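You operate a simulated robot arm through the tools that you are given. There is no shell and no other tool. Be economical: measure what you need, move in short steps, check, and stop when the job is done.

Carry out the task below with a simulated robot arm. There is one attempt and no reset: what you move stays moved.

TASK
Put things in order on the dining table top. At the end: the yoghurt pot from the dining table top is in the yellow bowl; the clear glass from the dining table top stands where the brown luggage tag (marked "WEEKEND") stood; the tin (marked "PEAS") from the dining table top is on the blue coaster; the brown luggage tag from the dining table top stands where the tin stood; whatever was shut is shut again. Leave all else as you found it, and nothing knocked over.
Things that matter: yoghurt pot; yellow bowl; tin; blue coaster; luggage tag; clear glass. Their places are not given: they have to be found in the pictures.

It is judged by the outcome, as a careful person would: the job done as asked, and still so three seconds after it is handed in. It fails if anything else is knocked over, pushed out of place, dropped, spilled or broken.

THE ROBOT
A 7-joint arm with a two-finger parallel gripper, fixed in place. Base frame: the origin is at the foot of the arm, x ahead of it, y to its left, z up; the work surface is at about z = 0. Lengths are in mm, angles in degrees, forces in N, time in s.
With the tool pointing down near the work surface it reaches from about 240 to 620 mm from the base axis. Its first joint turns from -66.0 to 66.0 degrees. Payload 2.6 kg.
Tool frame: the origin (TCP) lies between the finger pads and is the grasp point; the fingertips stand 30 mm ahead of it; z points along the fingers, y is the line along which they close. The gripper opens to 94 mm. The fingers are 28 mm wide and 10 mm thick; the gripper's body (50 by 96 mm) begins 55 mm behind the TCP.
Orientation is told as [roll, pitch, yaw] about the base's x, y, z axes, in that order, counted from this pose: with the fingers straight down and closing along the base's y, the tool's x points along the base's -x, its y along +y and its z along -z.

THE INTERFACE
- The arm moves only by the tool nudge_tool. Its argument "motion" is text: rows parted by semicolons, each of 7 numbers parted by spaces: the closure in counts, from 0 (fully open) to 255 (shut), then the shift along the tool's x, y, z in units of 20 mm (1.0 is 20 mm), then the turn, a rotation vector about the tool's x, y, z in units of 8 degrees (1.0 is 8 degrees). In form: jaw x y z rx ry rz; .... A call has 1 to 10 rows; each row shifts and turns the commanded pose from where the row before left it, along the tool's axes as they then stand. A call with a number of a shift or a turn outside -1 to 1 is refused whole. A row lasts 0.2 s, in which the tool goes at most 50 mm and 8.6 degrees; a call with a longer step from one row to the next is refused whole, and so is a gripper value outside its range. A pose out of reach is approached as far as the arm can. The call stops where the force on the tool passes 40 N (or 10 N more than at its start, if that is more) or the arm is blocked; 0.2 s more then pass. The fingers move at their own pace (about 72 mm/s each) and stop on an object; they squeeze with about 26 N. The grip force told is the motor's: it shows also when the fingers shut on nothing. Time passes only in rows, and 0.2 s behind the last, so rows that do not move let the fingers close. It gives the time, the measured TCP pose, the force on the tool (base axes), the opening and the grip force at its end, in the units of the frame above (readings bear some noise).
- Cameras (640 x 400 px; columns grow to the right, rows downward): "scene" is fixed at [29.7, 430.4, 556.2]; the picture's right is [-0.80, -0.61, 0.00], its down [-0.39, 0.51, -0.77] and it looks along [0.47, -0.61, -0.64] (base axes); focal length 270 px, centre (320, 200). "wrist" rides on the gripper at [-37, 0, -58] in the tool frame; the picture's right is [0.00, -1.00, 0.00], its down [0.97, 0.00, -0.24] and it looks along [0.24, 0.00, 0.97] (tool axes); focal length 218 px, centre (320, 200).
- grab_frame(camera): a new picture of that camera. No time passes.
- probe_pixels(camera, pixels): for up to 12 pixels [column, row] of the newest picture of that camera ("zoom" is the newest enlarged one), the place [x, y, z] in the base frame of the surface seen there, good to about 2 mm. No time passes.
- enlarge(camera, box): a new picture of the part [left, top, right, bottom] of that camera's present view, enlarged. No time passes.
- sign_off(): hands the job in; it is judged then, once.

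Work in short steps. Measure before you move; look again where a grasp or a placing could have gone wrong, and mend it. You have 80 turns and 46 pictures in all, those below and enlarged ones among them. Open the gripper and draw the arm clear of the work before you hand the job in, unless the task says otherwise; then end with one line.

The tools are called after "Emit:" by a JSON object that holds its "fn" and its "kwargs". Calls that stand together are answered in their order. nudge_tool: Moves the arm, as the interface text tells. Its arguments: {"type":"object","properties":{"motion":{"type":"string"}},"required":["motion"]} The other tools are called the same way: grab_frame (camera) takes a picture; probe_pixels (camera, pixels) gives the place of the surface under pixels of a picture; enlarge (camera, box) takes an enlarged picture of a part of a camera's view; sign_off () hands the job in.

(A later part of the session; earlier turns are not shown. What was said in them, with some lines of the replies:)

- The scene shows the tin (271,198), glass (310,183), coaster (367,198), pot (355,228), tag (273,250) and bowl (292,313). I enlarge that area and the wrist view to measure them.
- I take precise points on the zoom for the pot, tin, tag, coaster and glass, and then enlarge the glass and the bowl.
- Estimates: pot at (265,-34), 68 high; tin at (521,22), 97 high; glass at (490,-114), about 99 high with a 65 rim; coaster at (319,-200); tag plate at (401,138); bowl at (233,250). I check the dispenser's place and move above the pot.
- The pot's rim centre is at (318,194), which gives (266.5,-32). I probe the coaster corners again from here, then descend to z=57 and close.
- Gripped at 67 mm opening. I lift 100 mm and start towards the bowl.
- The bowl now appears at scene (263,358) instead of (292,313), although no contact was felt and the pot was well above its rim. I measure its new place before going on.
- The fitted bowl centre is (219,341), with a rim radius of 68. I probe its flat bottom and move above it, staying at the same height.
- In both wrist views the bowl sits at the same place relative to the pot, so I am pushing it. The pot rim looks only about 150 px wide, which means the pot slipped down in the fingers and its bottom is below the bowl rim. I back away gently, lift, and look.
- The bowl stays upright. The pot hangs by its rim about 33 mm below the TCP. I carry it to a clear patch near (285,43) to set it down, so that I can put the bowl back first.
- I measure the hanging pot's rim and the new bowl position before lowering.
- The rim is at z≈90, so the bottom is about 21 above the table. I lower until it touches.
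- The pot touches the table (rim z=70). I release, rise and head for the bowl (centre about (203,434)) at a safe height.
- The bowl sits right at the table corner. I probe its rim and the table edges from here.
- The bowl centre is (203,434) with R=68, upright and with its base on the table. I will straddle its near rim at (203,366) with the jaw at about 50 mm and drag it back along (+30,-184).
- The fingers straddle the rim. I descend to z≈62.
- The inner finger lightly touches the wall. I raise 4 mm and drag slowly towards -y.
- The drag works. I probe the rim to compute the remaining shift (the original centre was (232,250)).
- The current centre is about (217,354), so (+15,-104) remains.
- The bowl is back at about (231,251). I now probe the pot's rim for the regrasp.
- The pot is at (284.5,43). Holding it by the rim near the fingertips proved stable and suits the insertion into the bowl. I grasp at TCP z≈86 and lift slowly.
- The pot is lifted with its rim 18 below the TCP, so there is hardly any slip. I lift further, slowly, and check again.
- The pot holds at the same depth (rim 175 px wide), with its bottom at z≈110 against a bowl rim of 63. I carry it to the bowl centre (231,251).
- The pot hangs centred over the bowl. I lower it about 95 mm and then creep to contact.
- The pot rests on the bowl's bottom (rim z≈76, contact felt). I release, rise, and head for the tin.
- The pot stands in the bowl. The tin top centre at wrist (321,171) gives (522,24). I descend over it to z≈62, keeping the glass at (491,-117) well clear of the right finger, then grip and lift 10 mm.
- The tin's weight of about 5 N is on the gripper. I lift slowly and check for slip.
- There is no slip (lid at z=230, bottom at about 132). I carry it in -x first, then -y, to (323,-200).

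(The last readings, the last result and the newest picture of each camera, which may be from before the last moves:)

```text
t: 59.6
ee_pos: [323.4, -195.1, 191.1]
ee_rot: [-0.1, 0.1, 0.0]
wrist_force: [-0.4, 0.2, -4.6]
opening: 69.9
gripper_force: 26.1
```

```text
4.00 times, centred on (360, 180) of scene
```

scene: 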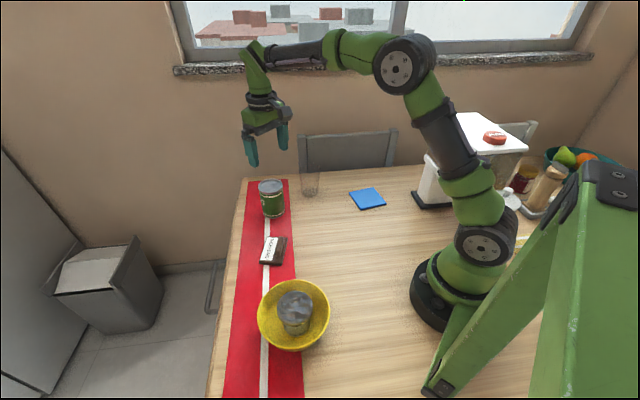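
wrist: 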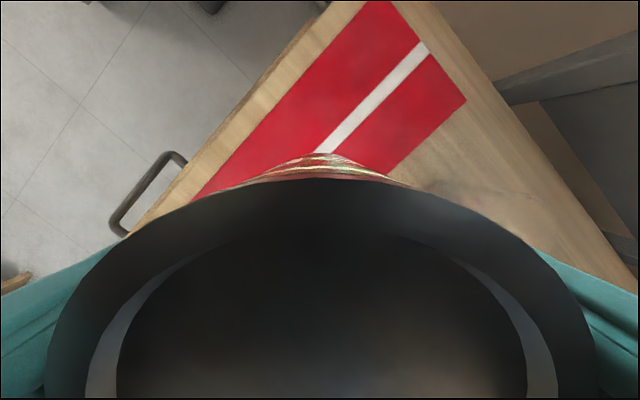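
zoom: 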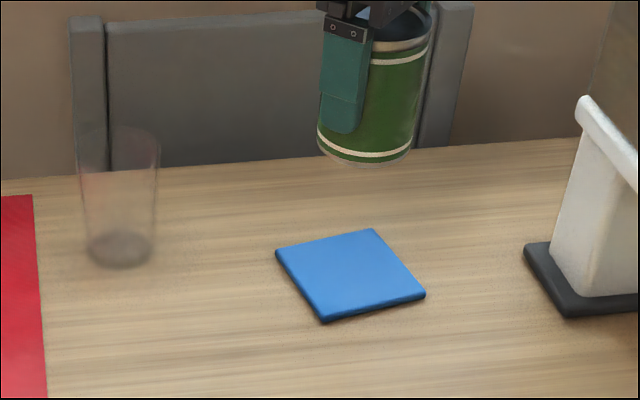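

I shift 5 mm in y, lower to just above the coaster (contact is expected at TCP z≈70), then creep.

Emit:
{"fn": "nudge_tool", "kwargs": {"motion": "255 0 -0.25 0.5 0 0 0;255 0 0 0.8 0 0 0;255 0 0 0.8 0 0 0;255 0 0 0.8 0 0 0;255 0 0 0.8 0 0 0;255 0 0 0.8 0 0 0;255 0 0 0.6 0 0 0;255 0 0 0.4 0 0 0;255 0 0 0.2 0 0 0;255 0 0 0 0 0 0"}}

Emit:
{"fn": "nudge_tool", "kwargs": {"motion": "255 0 0 0.1 0 0 0;255 0 0 0.1 0 0 0;255 0 0 0 0 0 0"}}

```text
t: 61.8
ee_pos: [323.5, -199.8, 78.1]
ee_rot: [0.1, 0.0, 0.0]
wrist_force: [-0.5, 0.4, -4.8]
opening: 70.0
gripper_force: 26.2
```

```text
t: 62.6
ee_pos: [322.9, -199.3, 75.5]
ee_rot: [0.0, -0.1, 0.1]
wrist_force: [-0.8, -0.8, -4.2]
opening: 69.9
gripper_force: 26.1
```

Emit:
{"fn": "nudge_tool", "kwargs": {"motion": "255 0 0 0.1 0 0 0;255 0 0 0.1 0 0 0;255 0 0 0 0 0 0"}}

Emit:
{"fn": "nudge_tool", "kwargs": {"motion": "255 0 0 0.08 0 0 0;255 0 0 0 0 0 0"}}

Emit:
{"fn": "enlarge", "kwargs": {"camera": "scene", "box": [280, 130, 440, 230]}}

```text
t: 63.4
ee_pos: [320.8, -202.0, 70.7]
ee_rot: [0.0, 0.0, 0.0]
wrist_force: [-1.3, 0.3, -2.1]
opening: 70.0
gripper_force: 25.5
```

```text
t: 64.0
ee_pos: [323.3, -200.6, 69.8]
ee_rot: [0.1, -0.2, -0.1]
wrist_force: [-7.8, 4.6, 22.8]
opening: 70.2
gripper_force: 25.9
```

```text
4.00 times, centred on (360, 180) of scene
```

zoom: 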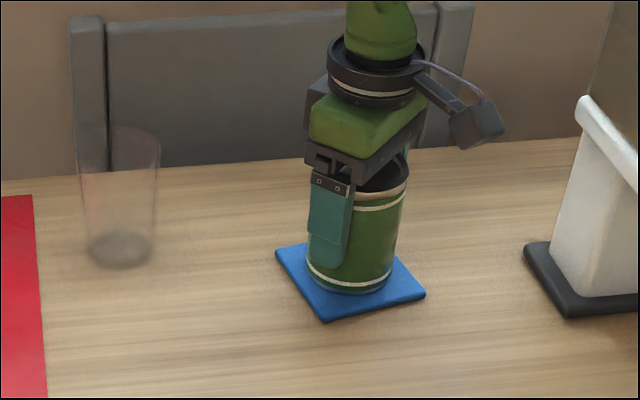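

The tin is firmly on the coaster. I ease up 1 mm, release, rise, and travel towards the tag.

Emit:
{"fn": "nudge_tool", "kwargs": {"motion": "255 0 0 -0.05 0 0 0;0 0 0 0 0 0 0;0 0 0 0 0 0 0;0 0 0 -0.5 0 0 0;0 0 0 -1 0 0 0;0 0 0 -1 0 0 0;0 0 0 -1 0 0 0;0 0 0 -1 0 0 0;0 0 0 -1 0 0 0;0 0 0 -1 0 0 0"}}

Emit:
{"fn": "nudge_tool", "kwargs": {"motion": "0 0 1 0 0 0 0;0 0 1 0 0 0 0;0 -0.2 1 0 0 0 0;0 -0.2 1 0 0 0 0;0 -0.2 1 0 0 0 0;0 -0.2 1 0 0 0 0;0 -0.2 1 0 0 0 0;0 -0.2 1 0 0 0 0;0 -0.2 1 0 0 0 0;0 -0.2 1 0 0 0 0"}}

Emit:
{"fn": "nudge_tool", "kwargs": {"motion": "0 -0.2 1 0 0 0 0;0 -0.2 1 0 0 0 0;0 -0.2 1 0 0 0 0;0 -0.2 1 0 0 0 0;0 -0.2 1 0 0 0 0;0 -0.2 1 0 0 0 0;0 0 0.6 0 0 0 0;0 0 0 0 0 0 0"}}

Emit:
{"fn": "grab_frame", "kwargs": {"camera": "wrist"}}

```text
t: 66.2
ee_pos: [321.7, -200.4, 201.1]
ee_rot: [0.0, 0.0, 0.0]
wrist_force: [0.1, -0.2, 0.2]
opening: 93.8
gripper_force: 0.1
```

```text
t: 68.4
ee_pos: [355.7, 0.4, 199.5]
ee_rot: [0.0, 0.0, 0.0]
wrist_force: [0.7, -0.4, 0.1]
opening: 94.4
gripper_force: 0.0
```

```text
t: 70.2
ee_pos: [378.3, 131.2, 200.1]
ee_rot: [0.0, 0.0, 0.0]
wrist_force: [-1.1, -0.5, 0.1]
opening: 93.7
gripper_force: 0.1
```

```text
10 pictures are left
```

wrist: 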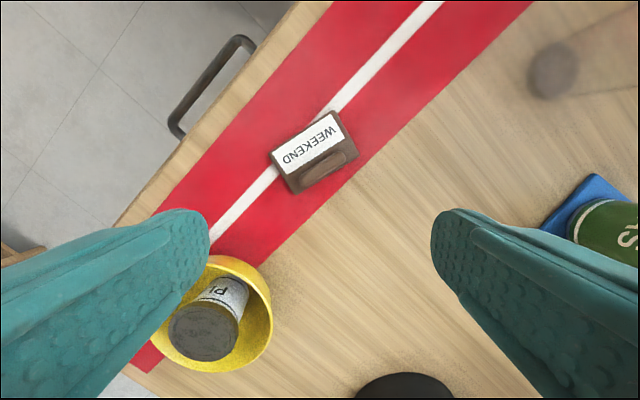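

I enlarge the tag for an exact pose.

Emit:
{"fn": "enlarge", "kwargs": {"camera": "wrist", "box": [256, 100, 384, 204]}}

```text
3.85 times, centred on (320, 152) of wrist
```

zoom: 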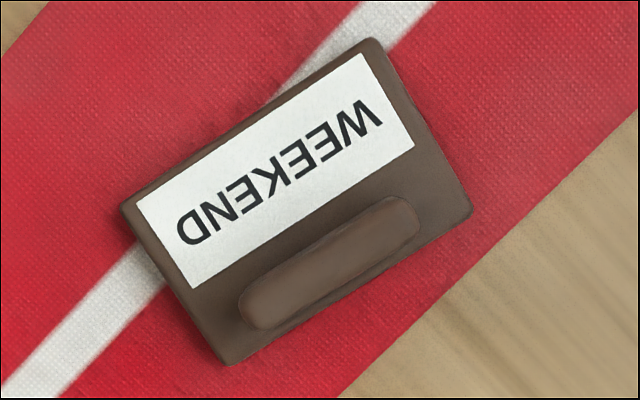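

Emit:
{"fn": "probe_pixels", "kwargs": {"camera": "zoom", "pixels": [[128, 210], [372, 44], [465, 210], [228, 358], [262, 302], [395, 215], [330, 258], [310, 245], [345, 285], [275, 170]]}}

```text
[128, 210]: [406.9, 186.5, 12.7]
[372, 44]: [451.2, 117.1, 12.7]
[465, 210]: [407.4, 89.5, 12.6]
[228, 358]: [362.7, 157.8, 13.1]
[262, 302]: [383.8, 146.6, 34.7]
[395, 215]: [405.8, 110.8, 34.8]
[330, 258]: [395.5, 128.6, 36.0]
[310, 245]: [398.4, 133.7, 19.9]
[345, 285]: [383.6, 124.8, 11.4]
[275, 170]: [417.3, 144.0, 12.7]
```

The plate centre is (407,138). The handle centre is (394.8,128.7) with top z=35.5, and its axis is at (.54,-.84), so I need yaw ≈ -57.8. I move over it and turn 7.2 units about the tool z.

Emit:
{"fn": "nudge_tool", "kwargs": {"motion": "140 -0.83 -0.13 0 0 0 0;140 0 0 0 0 0 0.9;140 0 0 0 0 0 0.9;140 0 0 0 0 0 0.9;140 0 0 0 0 0 0.9;140 0 0 0 0 0 0.9;140 0 0 0 0 0 0.9;140 0 0 0 0 0 0.9;140 0 0 0 0 0 0.92;140 0 0 0 0 0 0"}}

Emit:
{"fn": "nudge_tool", "kwargs": {"motion": "140 0 0 0.8 0 0 0;140 0 0 1 0 0 0;140 0 0 1 0 0 0;140 0 0 1 0 0 0;140 0 0 1 0 0 0;140 0 0 0.5 0 0 0;140 0 0 0 0 0 0"}}

Emit:
{"fn": "grab_frame", "kwargs": {"camera": "wrist"}}

```text
t: 72.4
ee_pos: [395.2, 128.6, 200.4]
ee_rot: [-0.1, 0.0, -58.0]
wrist_force: [0.0, -0.7, -0.1]
opening: 42.7
gripper_force: 0.0
```

```text
t: 74.0
ee_pos: [394.5, 128.9, 94.5]
ee_rot: [-0.1, 0.0, -57.9]
wrist_force: [-0.3, -0.4, 0.9]
opening: 42.4
gripper_force: 0.0
```

```text
8 pictures are left
```

wrist: 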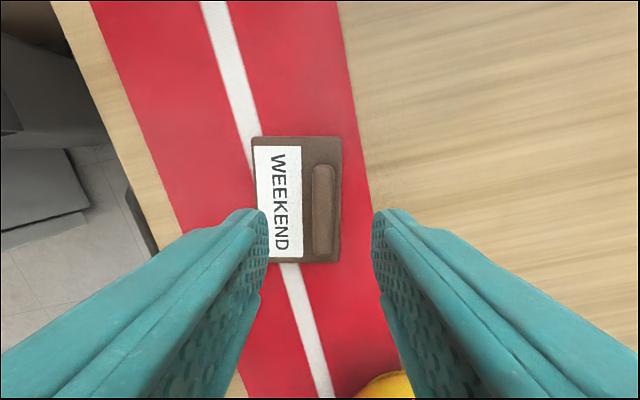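

The jaws are centred on and parallel to the handle. I descend to z≈46.5, close, and lift gently.

Emit:
{"fn": "nudge_tool", "kwargs": {"motion": "140 0 0 0.9 0 0 0;140 0 0 0.9 0 0 0;140 0 0 0.5 0 0 0;140 0 0 0.1 0 0 0;140 0 0 0 0 0 0;255 0 0 0 0 0 0;255 0 0 0 0 0 0;255 0 0 -0.2 0 0 0;255 0 0 -0.4 0 0 0;255 0 0 -0.6 0 0 0"}}

Emit:
{"fn": "nudge_tool", "kwargs": {"motion": "255 0 0 -0.7 0 0 0;255 0 0 -0.7 0 0 0;255 0 0 -0.7 0 0 0;255 0 0 -0.6 0 0 0;255 0 0 0 0 0 0"}}

Emit:
{"fn": "grab_frame", "kwargs": {"camera": "wrist"}}

```text
t: 76.2
ee_pos: [394.5, 128.9, 69.5]
ee_rot: [-0.1, 0.0, -57.8]
wrist_force: [0.2, -0.1, -1.1]
opening: 11.7
gripper_force: 26.2
```

```text
t: 77.4
ee_pos: [396.3, 128.5, 124.9]
ee_rot: [-0.1, 0.1, -57.7]
wrist_force: [-0.4, 1.0, -0.8]
opening: 11.9
gripper_force: 26.4
```

```text
7 pictures are left
```

wrist: 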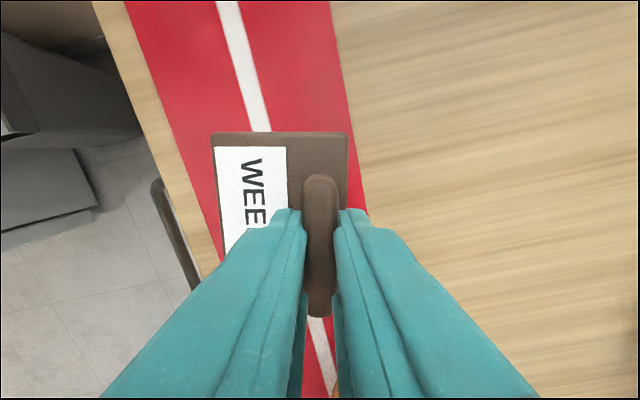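

The tag is held level. I shift by (+114,-114) in the base frame, which is tool x -7.87 and y +1.78 units, to the tin's old place.

Emit:
{"fn": "nudge_tool", "kwargs": {"motion": "255 -0.787 0.178 0 0 0 0;255 -0.787 0.178 0 0 0 0;255 -0.787 0.178 0 0 0 0;255 -0.787 0.178 0 0 0 0;255 -0.787 0.178 0 0 0 0;255 -0.787 0.178 0 0 0 0;255 -0.787 0.178 0 0 0 0;255 -0.787 0.178 0 0 0 0;255 -0.787 0.178 0 0 0 0;255 -0.787 0.178 0 0 0 0"}}

Emit:
{"fn": "nudge_tool", "kwargs": {"motion": "255 0 0 0.8 0 0 0;255 0 0 0.8 0 0 0;255 0 0 0.8 0 0 0;255 0 0 0.8 0 0 0;255 0 0 0.4 0 0 0;255 0 0 0.1 0 0 0;255 0 0 0 0 0 0"}}

```text
t: 79.6
ee_pos: [508.1, 15.3, 123.7]
ee_rot: [0.0, 0.0, -57.8]
wrist_force: [-1.3, -0.8, -1.4]
opening: 12.0
gripper_force: 25.4
```

```text
t: 81.2
ee_pos: [508.6, 14.7, 48.4]
ee_rot: [0.0, 0.1, -57.7]
wrist_force: [1.1, -0.3, 0.4]
opening: 12.1
gripper_force: 25.8
```

Emit:
{"fn": "nudge_tool", "kwargs": {"motion": "255 0 0 0.08 0 0 0;255 0 0 0 0 0 0"}}

Emit:
{"fn": "enlarge", "kwargs": {"camera": "scene", "box": [220, 150, 348, 230]}}

```text
t: 81.8
ee_pos: [509.0, 16.4, 48.6]
ee_rot: [0.0, 0.0, -57.8]
wrist_force: [-0.2, -0.5, -0.5]
opening: 11.9
gripper_force: 25.9
```

```text
5.00 times, centred on (284, 190) of scene
```

zoom: 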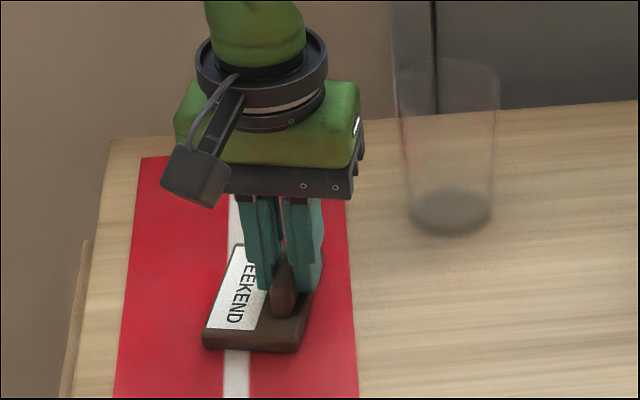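

Emit:
{"fn": "probe_pixels", "kwargs": {"camera": "zoom", "pixels": [[225, 310], [215, 325], [240, 260], [280, 335]]}}

Emit:
{"fn": "nudge_tool", "kwargs": {"motion": "255 0 0 0.07 0 0 0;255 0 0 0 0 0 0"}}

```text
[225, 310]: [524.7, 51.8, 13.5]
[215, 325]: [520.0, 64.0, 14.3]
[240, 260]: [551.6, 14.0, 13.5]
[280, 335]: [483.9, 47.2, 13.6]
```

```text
t: 82.4
ee_pos: [509.9, 15.1, 47.0]
ee_rot: [-0.1, 0.1, -57.8]
wrist_force: [0.2, -0.7, -0.4]
opening: 11.9
gripper_force: 26.0
```

Emit:
{"fn": "nudge_tool", "kwargs": {"motion": "255 0 0 0.07 0 0 0;255 0 0 0 0 0 0"}}

```text
t: 83.0
ee_pos: [509.9, 15.1, 45.5]
ee_rot: [0.0, -0.1, -57.8]
wrist_force: [-0.9, -0.3, 3.4]
opening: 12.0
gripper_force: 25.9
```

Contact. I release, rise, turn back to yaw 0, and go above the glass at about (490,-115).

Emit:
{"fn": "nudge_tool", "kwargs": {"motion": "140 0 0 0 0 0 0;140 0 0 0 0 0 0;140 0 0 -0.5 0 0 0;140 0 0 -1 0 0 0;140 0 0 -1 0 0 0;140 0 0 -1 0 0 0;140 0 0 -1 0 0 0;140 0 0 -1 0 0 0;140 0 0 -1 0 0 0;140 0 0 -0.7 0 0 0"}}

Emit:
{"fn": "nudge_tool", "kwargs": {"motion": "0 0 0 0 0 0 -0.9;0 0 0 0 0 0 -0.9;0 0 0 0 0 0 -0.9;0 0 0 0 0 0 -0.9;0 0 0 0 0 0 -0.9;0 0 0 0 0 0 -0.9;0 0 0 0 0 0 -0.9;0 0 0 0 0 0 -0.92;0 0 0 0 0 0 0"}}

Emit:
{"fn": "nudge_tool", "kwargs": {"motion": "0 0.13 -0.93 0 0 0 0;0 0.13 -0.93 0 0 0 0;0 0.13 -0.93 0 0 0 0;0 0.13 -0.93 0 0 0 0;0 0.13 -0.93 0 0 0 0;0 0.13 -0.93 0 0 0 0;0 0.13 -0.93 0 0 0 0;0 0 0 0 0 0 0"}}

Emit:
{"fn": "grab_frame", "kwargs": {"camera": "wrist"}}

```text
t: 85.2
ee_pos: [508.1, 15.1, 190.7]
ee_rot: [0.1, 0.0, -57.7]
wrist_force: [0.1, 0.2, -0.5]
opening: 42.4
gripper_force: 0.0
```

```text
t: 87.2
ee_pos: [509.5, 15.2, 189.9]
ee_rot: [0.0, 0.0, 0.1]
wrist_force: [0.3, -1.1, 0.1]
opening: 94.1
gripper_force: 0.1
```

```text
t: 89.0
ee_pos: [490.7, -115.2, 190.7]
ee_rot: [0.1, 0.0, -0.1]
wrist_force: [0.5, 0.1, 0.5]
opening: 94.1
gripper_force: 0.0
```

```text
5 pictures are left
```

wrist: 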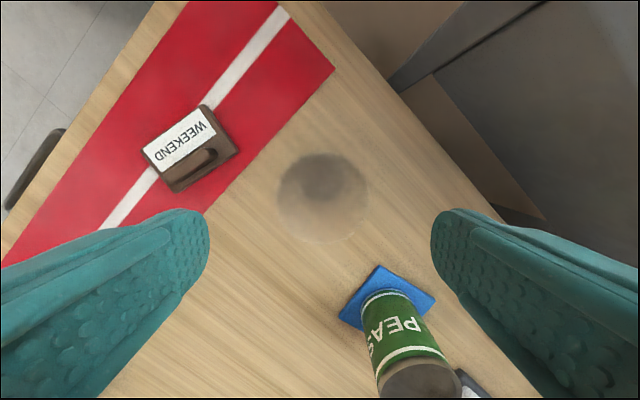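

The glass rim centre at (323,198) gives (491,-117.5), with a diameter of 64. I descend to z≈113, so the rim sits in the pads near the tips where the pot held well, then close and lift slightly.

Emit:
{"fn": "probe_pixels", "kwargs": {"camera": "wrist", "pixels": [[144, 152], [203, 107], [236, 150], [173, 190]]}}

Emit:
{"fn": "nudge_tool", "kwargs": {"motion": "0 0 -0.12 0.8 0 0 0;0 0 0 0.9 0 0 0;0 0 0 0.9 0 0 0;0 0 0 0.9 0 0 0;0 0 0 0.4 0 0 0;0 0 0 0 0 0 0;255 0 0 0 0 0 0;255 0 0 0 0 0 0;255 0 0 0 0 0 0"}}

Emit:
{"fn": "nudge_tool", "kwargs": {"motion": "255 0 0 -0.1 0 0 0;255 0 0 -0.2 0 0 0;255 0 0 -0.3 0 0 0;255 0 0 0 0 0 0"}}

Emit:
{"fn": "enlarge", "kwargs": {"camera": "scene", "box": [260, 130, 356, 205]}}

```text
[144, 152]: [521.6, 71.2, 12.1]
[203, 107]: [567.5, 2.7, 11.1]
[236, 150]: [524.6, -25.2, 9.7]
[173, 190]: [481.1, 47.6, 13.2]
```

```text
t: 91.0
ee_pos: [491.0, -117.1, 111.8]
ee_rot: [0.0, 0.1, 0.0]
wrist_force: [0.0, -0.7, 0.6]
opening: 66.7
gripper_force: 25.9
```

```text
t: 92.0
ee_pos: [491.3, -118.0, 122.9]
ee_rot: [0.0, 0.1, 0.0]
wrist_force: [0.0, -0.9, -1.8]
opening: 66.7
gripper_force: 26.7
```

```text
5.33 times, centred on (308, 168) of scene
```

zoom: 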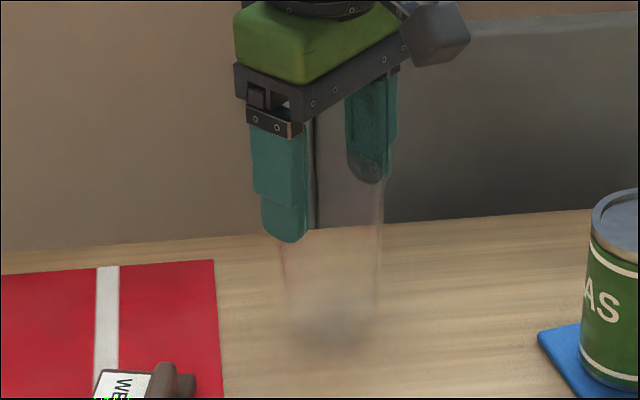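

The tag is at centre (523.7,24), as wanted. The glass is lifted (about 1.8 N). I lift slowly, moving -x first so as to pass clear of the tag.

Emit:
{"fn": "nudge_tool", "kwargs": {"motion": "255 0 0 -0.4 0 0 0;255 0 0 -0.6 0 0 0;255 0 0 -0.6 0 0 0;255 0 0 -0.6 0 0 0;255 0 0 -0.6 0 0 0;255 0 0 -0.4 0 0 0;255 0.4 0 0 0 0 0;255 0.7 0 0 0 0 0;255 0.7 0.2 0 0 0 0;255 0.7 0.5 0 0 0 0"}}

Emit:
{"fn": "nudge_tool", "kwargs": {"motion": "255 0.7 0.7 0 0 0 0;255 0.6 0.8 0 0 0 0;255 0.4 0.8 0 0 0 0;255 0 0.8 0 0 0 0;255 0 0.8 0 0 0 0;255 0 0.8 0 0 0 0;255 0 0.8 0 0 0 0;255 0 0.8 0 0 0 0;255 0 0.8 0 0 0 0;255 0 0.8 0 0 0 0"}}

Emit:
{"fn": "grab_frame", "kwargs": {"camera": "wrist"}}

```text
t: 94.2
ee_pos: [440.9, -104.7, 187.8]
ee_rot: [0.0, 0.1, 0.0]
wrist_force: [-0.4, -0.7, -2.7]
opening: 66.9
gripper_force: 25.7
```

```text
t: 96.4
ee_pos: [406.2, 54.8, 187.5]
ee_rot: [0.0, 0.0, 0.0]
wrist_force: [0.0, 0.4, -1.8]
opening: 66.8
gripper_force: 25.8
```

```text
3 pictures are left
```

wrist: 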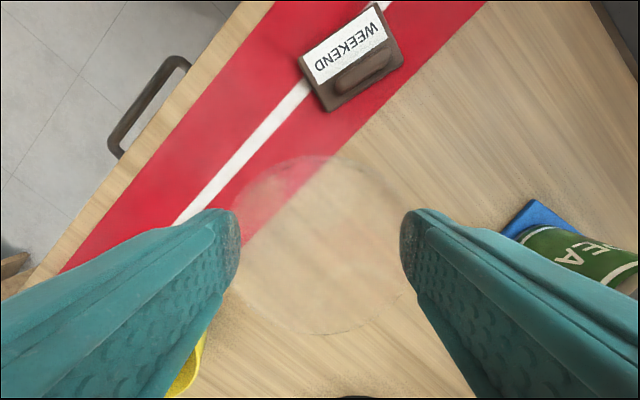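

The glass is still held at the same depth. I move the last 83 mm to (407,138) and lower to just above contact (expected at TCP z≈112).

Emit:
{"fn": "nudge_tool", "kwargs": {"motion": "255 0 0.8 0 0 0 0;255 0 0.8 0 0 0 0;255 0 0.8 0 0 0 0;255 0 0.8 0 0 0 0;255 0 0.6 0 0 0 0;255 0 0.36 0 0 0 0;255 0 0 0 0 0 0"}}

Emit:
{"fn": "nudge_tool", "kwargs": {"motion": "255 0 0 0.5 0 0 0;255 0 0 0.7 0 0 0;255 0 0 0.7 0 0 0;255 0 0 0.7 0 0 0;255 0 0 0.5 0 0 0;255 0 0 0.3 0 0 0;255 0 0 0.1 0 0 0;255 0 0 0 0 0 0"}}

Emit:
{"fn": "nudge_tool", "kwargs": {"motion": "255 0 0 0.07 0 0 0;255 0 0 0 0 0 0"}}

```text
t: 98.0
ee_pos: [406.4, 139.1, 187.4]
ee_rot: [0.0, 0.1, 0.0]
wrist_force: [-0.5, 0.2, -2.6]
opening: 66.9
gripper_force: 25.8
```

```text
t: 99.8
ee_pos: [407.3, 138.4, 116.6]
ee_rot: [0.0, 0.0, 0.0]
wrist_force: [-0.5, 0.3, -1.7]
opening: 67.1
gripper_force: 26.9
```

```text
t: 100.4
ee_pos: [407.1, 137.0, 117.0]
ee_rot: [0.0, 0.1, 0.0]
wrist_force: [0.0, -0.1, -2.3]
opening: 66.7
gripper_force: 26.0
```

Emit:
{"fn": "nudge_tool", "kwargs": {"motion": "255 0 0 0.07 0 0 0;255 0 0 0.07 0 0 0;255 0 0 0 0 0 0"}}

Emit:
{"fn": "nudge_tool", "kwargs": {"motion": "255 0 0 0.06 0 0 0;255 0 0 0 0 0 0"}}

```text
t: 101.2
ee_pos: [407.6, 137.3, 112.1]
ee_rot: [-0.1, 0.0, -0.1]
wrist_force: [-0.4, 0.8, -2.0]
opening: 66.7
gripper_force: 26.0
```

```text
t: 101.8
ee_pos: [408.0, 137.9, 112.2]
ee_rot: [0.0, 0.0, -0.1]
wrist_force: [0.1, 0.0, -1.2]
opening: 66.9
gripper_force: 26.1
```

Emit:
{"fn": "nudge_tool", "kwargs": {"motion": "255 0 0 0.05 0 0 0;255 0 0 0 0 0 0"}}

```text
t: 102.4
ee_pos: [407.6, 138.3, 111.7]
ee_rot: [0.0, 0.0, 0.0]
wrist_force: [0.2, 0.2, -0.6]
opening: 66.6
gripper_force: 26.2
```

Emit:
{"fn": "nudge_tool", "kwargs": {"motion": "255 0 0 0.05 0 0 0;255 0 0 0 0 0 0"}}

```text
t: 103.0
ee_pos: [407.5, 137.9, 109.8]
ee_rot: [0.2, 0.0, 0.0]
wrist_force: [-5.7, 0.4, 13.9]
opening: 66.7
gripper_force: 25.9
```

Firm contact. I ease up a little, open, and rise straight up and away.

Emit:
{"fn": "nudge_tool", "kwargs": {"motion": "255 0 0 -0.05 0 0 0;200 0 0 0 0 0 0;0 0 0 0 0 0 0;0 0 0 0 0 0 0;0 0 0 -0.5 0 0 0;0 0 0 -1 0 0 0;0 0 0 -1 0 0 0;0 0 0 -1 0 0 0;0 0 0 -1 0 0 0;0 0 0 -1 0 0 0"}}

Emit:
{"fn": "nudge_tool", "kwargs": {"motion": "0 0.2 -1 -0.7 0 0 0;0 0.2 -1 -0.7 0 0 0;0 0.2 -1 -0.7 0 0 0;0 0.2 -1 -0.7 0 0 0;0 0.2 -1 -0.7 0 0 0;0 0.2 -1 -0.7 0 0 0;0 0.2 -1 -0.7 0 0 0;0 0.2 -1 -0.7 0 0 0;0 0.2 -1 -0.7 0 0 0;0 0 0 0 0 0 0"}}

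Emit:
{"fn": "grab_frame", "kwargs": {"camera": "scene"}}

Emit:
{"fn": "enlarge", "kwargs": {"camera": "scene", "box": [216, 160, 408, 360]}}

```text
t: 105.2
ee_pos: [406.9, 138.8, 221.2]
ee_rot: [0.0, -0.1, 0.1]
wrist_force: [-0.7, -0.2, 0.0]
opening: 94.2
gripper_force: 0.0
```

```text
t: 107.4
ee_pos: [369.9, -41.7, 348.3]
ee_rot: [0.0, 0.0, 0.0]
wrist_force: [-0.1, 0.7, -0.1]
opening: 94.1
gripper_force: 0.1
```

```text
2 pictures are left
```

scene: 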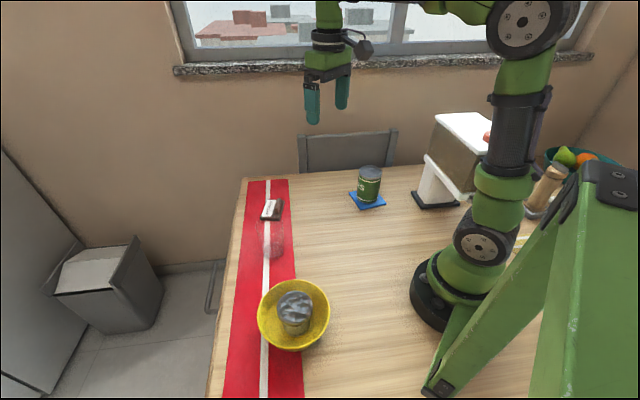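

```text
2.00 times, centred on (312, 260) of scene
```

zoom: 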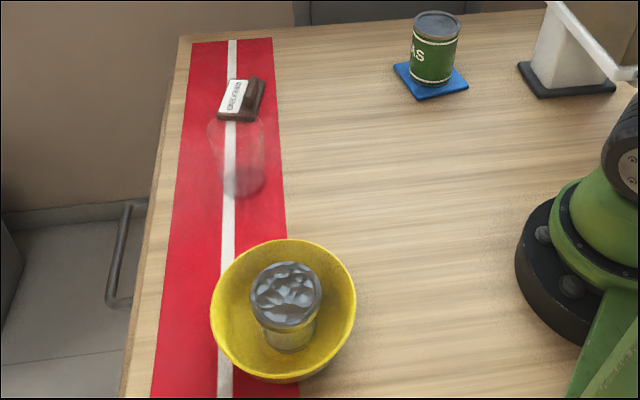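

The last picture shows the pot upright in the bowl, the tin on the coaster, the tag at the tin's old place and the glass upright at the tag's old place. The gripper is open and clear, so I hand in.

Emit:
{"fn": "sign_off", "kwargs": {}}

```text
The job is handed in.
```

All four things are where you asked and upright; on the first try the yoghurt pot slipped in the gripper and pushed the yellow bowl to the table corner, so I dragged the bowl back to within a few mm of its place before finishing.
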